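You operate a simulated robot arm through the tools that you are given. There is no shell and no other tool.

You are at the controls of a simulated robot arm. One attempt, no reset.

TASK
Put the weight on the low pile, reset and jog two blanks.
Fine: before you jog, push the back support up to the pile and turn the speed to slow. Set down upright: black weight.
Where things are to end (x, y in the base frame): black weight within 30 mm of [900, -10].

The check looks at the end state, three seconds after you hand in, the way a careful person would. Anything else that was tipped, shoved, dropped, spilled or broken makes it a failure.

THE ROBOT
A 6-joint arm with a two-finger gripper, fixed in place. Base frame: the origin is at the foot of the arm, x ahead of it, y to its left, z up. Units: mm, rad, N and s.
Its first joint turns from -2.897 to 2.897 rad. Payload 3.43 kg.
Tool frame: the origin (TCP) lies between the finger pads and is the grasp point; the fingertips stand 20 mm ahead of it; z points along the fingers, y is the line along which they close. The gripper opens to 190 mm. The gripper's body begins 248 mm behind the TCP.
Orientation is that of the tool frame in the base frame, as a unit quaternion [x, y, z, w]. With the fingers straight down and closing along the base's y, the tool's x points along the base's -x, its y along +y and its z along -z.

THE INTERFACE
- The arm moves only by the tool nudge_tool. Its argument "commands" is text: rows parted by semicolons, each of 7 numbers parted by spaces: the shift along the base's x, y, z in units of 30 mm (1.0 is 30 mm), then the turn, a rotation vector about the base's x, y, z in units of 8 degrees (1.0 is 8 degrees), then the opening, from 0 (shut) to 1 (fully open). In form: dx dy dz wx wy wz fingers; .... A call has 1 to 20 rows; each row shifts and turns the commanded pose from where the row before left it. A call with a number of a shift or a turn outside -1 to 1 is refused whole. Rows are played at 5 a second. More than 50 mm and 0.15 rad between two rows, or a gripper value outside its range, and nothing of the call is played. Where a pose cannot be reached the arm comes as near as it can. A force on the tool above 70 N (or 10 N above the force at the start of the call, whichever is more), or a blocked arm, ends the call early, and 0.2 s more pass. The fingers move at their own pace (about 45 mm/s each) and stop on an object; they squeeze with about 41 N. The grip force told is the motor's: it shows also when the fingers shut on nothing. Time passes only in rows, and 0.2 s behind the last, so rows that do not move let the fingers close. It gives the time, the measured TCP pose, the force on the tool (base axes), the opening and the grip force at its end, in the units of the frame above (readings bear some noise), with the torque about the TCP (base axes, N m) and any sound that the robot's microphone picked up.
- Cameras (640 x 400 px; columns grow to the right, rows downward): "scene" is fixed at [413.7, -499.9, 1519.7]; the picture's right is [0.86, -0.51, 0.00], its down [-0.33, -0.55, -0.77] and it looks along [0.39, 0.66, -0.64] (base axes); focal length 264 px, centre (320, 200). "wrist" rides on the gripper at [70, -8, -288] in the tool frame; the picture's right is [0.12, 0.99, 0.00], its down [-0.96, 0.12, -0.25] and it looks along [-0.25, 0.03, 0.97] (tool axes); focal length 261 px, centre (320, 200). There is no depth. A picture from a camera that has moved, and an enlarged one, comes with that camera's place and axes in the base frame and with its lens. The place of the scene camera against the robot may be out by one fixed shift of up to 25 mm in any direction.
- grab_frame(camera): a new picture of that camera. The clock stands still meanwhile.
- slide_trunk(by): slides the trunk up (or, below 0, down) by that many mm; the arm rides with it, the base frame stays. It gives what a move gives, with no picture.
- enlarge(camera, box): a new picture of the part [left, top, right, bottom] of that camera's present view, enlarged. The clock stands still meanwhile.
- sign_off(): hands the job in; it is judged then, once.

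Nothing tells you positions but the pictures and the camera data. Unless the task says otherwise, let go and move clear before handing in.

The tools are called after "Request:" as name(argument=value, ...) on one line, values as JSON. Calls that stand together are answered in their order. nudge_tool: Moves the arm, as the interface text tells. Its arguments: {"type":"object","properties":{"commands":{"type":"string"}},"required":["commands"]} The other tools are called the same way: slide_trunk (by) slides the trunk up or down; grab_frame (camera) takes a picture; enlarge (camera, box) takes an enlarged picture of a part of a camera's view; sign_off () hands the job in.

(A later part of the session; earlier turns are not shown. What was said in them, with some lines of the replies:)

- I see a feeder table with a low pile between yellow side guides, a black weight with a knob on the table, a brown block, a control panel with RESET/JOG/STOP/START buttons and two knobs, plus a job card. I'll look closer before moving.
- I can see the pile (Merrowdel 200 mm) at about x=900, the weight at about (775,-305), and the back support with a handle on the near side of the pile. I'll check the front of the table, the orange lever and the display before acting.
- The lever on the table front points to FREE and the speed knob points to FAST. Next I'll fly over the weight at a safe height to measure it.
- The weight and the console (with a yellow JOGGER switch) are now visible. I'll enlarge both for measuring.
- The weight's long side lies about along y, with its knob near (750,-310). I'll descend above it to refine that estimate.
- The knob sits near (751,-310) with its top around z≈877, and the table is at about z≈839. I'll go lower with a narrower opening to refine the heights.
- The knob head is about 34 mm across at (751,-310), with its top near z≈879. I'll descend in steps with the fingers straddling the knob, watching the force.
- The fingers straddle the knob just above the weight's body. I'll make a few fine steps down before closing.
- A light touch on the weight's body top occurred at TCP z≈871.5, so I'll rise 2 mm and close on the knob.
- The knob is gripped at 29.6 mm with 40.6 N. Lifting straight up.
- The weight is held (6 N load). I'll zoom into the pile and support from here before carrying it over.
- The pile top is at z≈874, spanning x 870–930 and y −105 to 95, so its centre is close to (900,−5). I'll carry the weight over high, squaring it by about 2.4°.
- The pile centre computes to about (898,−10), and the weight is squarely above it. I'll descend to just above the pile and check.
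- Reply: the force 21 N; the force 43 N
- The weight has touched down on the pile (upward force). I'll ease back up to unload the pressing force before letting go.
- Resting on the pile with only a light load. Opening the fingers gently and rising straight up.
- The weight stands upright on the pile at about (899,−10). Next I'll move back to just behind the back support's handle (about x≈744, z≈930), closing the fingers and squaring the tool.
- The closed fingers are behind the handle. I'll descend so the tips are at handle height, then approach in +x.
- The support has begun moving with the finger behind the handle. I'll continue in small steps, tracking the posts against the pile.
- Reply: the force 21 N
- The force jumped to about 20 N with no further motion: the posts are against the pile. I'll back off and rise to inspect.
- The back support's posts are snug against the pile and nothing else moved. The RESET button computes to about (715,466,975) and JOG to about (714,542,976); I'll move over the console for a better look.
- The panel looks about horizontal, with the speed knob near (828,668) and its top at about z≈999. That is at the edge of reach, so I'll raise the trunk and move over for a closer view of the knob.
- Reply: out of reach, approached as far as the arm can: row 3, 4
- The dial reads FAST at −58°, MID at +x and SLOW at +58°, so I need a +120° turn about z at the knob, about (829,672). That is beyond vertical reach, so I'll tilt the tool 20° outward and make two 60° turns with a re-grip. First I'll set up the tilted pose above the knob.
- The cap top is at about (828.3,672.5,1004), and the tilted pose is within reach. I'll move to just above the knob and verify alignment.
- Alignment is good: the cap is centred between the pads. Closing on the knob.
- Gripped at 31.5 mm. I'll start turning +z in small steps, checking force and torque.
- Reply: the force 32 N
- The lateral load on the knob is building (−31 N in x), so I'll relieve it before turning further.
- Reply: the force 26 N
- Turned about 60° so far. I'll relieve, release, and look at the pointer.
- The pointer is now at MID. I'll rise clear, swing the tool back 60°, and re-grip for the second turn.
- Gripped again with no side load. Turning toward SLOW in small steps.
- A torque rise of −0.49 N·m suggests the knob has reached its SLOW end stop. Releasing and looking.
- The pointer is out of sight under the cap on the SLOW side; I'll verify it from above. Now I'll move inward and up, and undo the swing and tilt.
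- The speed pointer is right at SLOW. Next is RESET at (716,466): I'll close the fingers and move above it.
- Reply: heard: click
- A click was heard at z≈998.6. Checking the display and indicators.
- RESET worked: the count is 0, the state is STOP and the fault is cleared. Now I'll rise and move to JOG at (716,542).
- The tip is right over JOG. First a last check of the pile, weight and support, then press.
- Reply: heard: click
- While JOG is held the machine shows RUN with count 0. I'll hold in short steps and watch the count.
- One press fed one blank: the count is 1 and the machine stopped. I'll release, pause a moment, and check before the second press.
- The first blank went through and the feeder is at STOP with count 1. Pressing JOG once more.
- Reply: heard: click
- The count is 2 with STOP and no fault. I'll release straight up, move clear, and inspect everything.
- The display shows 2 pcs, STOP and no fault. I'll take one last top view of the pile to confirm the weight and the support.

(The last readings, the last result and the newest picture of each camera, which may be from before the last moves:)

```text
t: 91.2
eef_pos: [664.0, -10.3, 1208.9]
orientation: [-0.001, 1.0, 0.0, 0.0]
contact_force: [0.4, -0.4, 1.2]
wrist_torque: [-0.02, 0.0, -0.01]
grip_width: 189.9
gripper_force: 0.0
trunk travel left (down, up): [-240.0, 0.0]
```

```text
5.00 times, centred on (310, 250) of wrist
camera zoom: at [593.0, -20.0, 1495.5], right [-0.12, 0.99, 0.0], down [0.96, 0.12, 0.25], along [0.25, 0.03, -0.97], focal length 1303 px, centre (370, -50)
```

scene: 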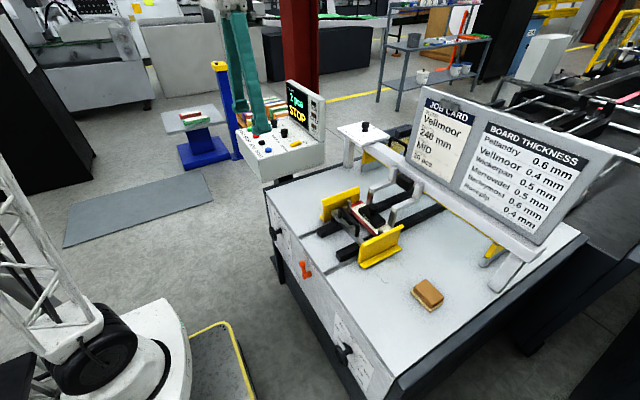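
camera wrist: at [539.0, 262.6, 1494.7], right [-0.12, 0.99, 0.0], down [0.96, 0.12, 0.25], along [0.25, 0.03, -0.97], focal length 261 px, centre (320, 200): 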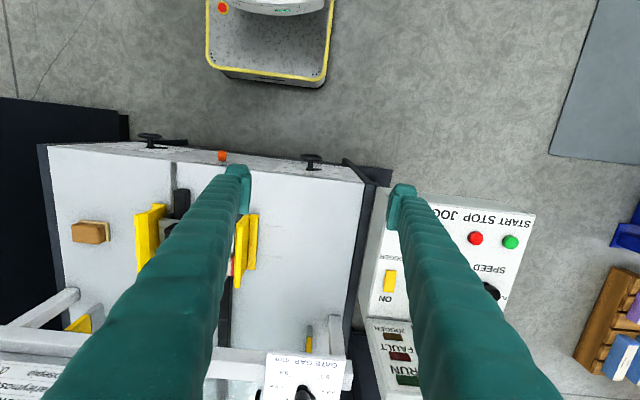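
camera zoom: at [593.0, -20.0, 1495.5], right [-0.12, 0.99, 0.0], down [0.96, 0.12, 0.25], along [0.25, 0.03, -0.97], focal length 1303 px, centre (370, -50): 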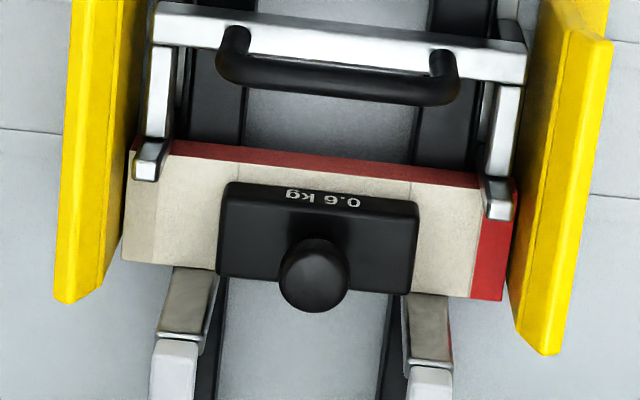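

The weight stands upright at about (902,−10) on the pile and the back support's posts are against it. Speed is at SLOW, the count shows 2 pcs at STOP without a fault, and the arm is clear, so I'm handing in.

Request:
sign_off()

```text
The job is handed in.
```

The job is done and handed in; I don't have the result of the check yet.

- **Weight:** it stands upright on the low pile at about (902, −10), within the 30 mm allowed around (900, −10).
- **Back support:** both posts are pushed up against the pile, and the pile moved less than 1 mm.
- **Speed:** the knob is turned from FAST to SLOW, and the pointer sits at the SLOW mark.
- **Reset and jog:** RESET cleared the fault and set the count to 0. Two presses of JOG, made after the support and speed were set, fed one blank each. The display then read 2 pcs and STOP, with no fault.

The arm is clear of everything with the gripper open. I raised the trunk 65 mm to reach the speed knob and left it there.
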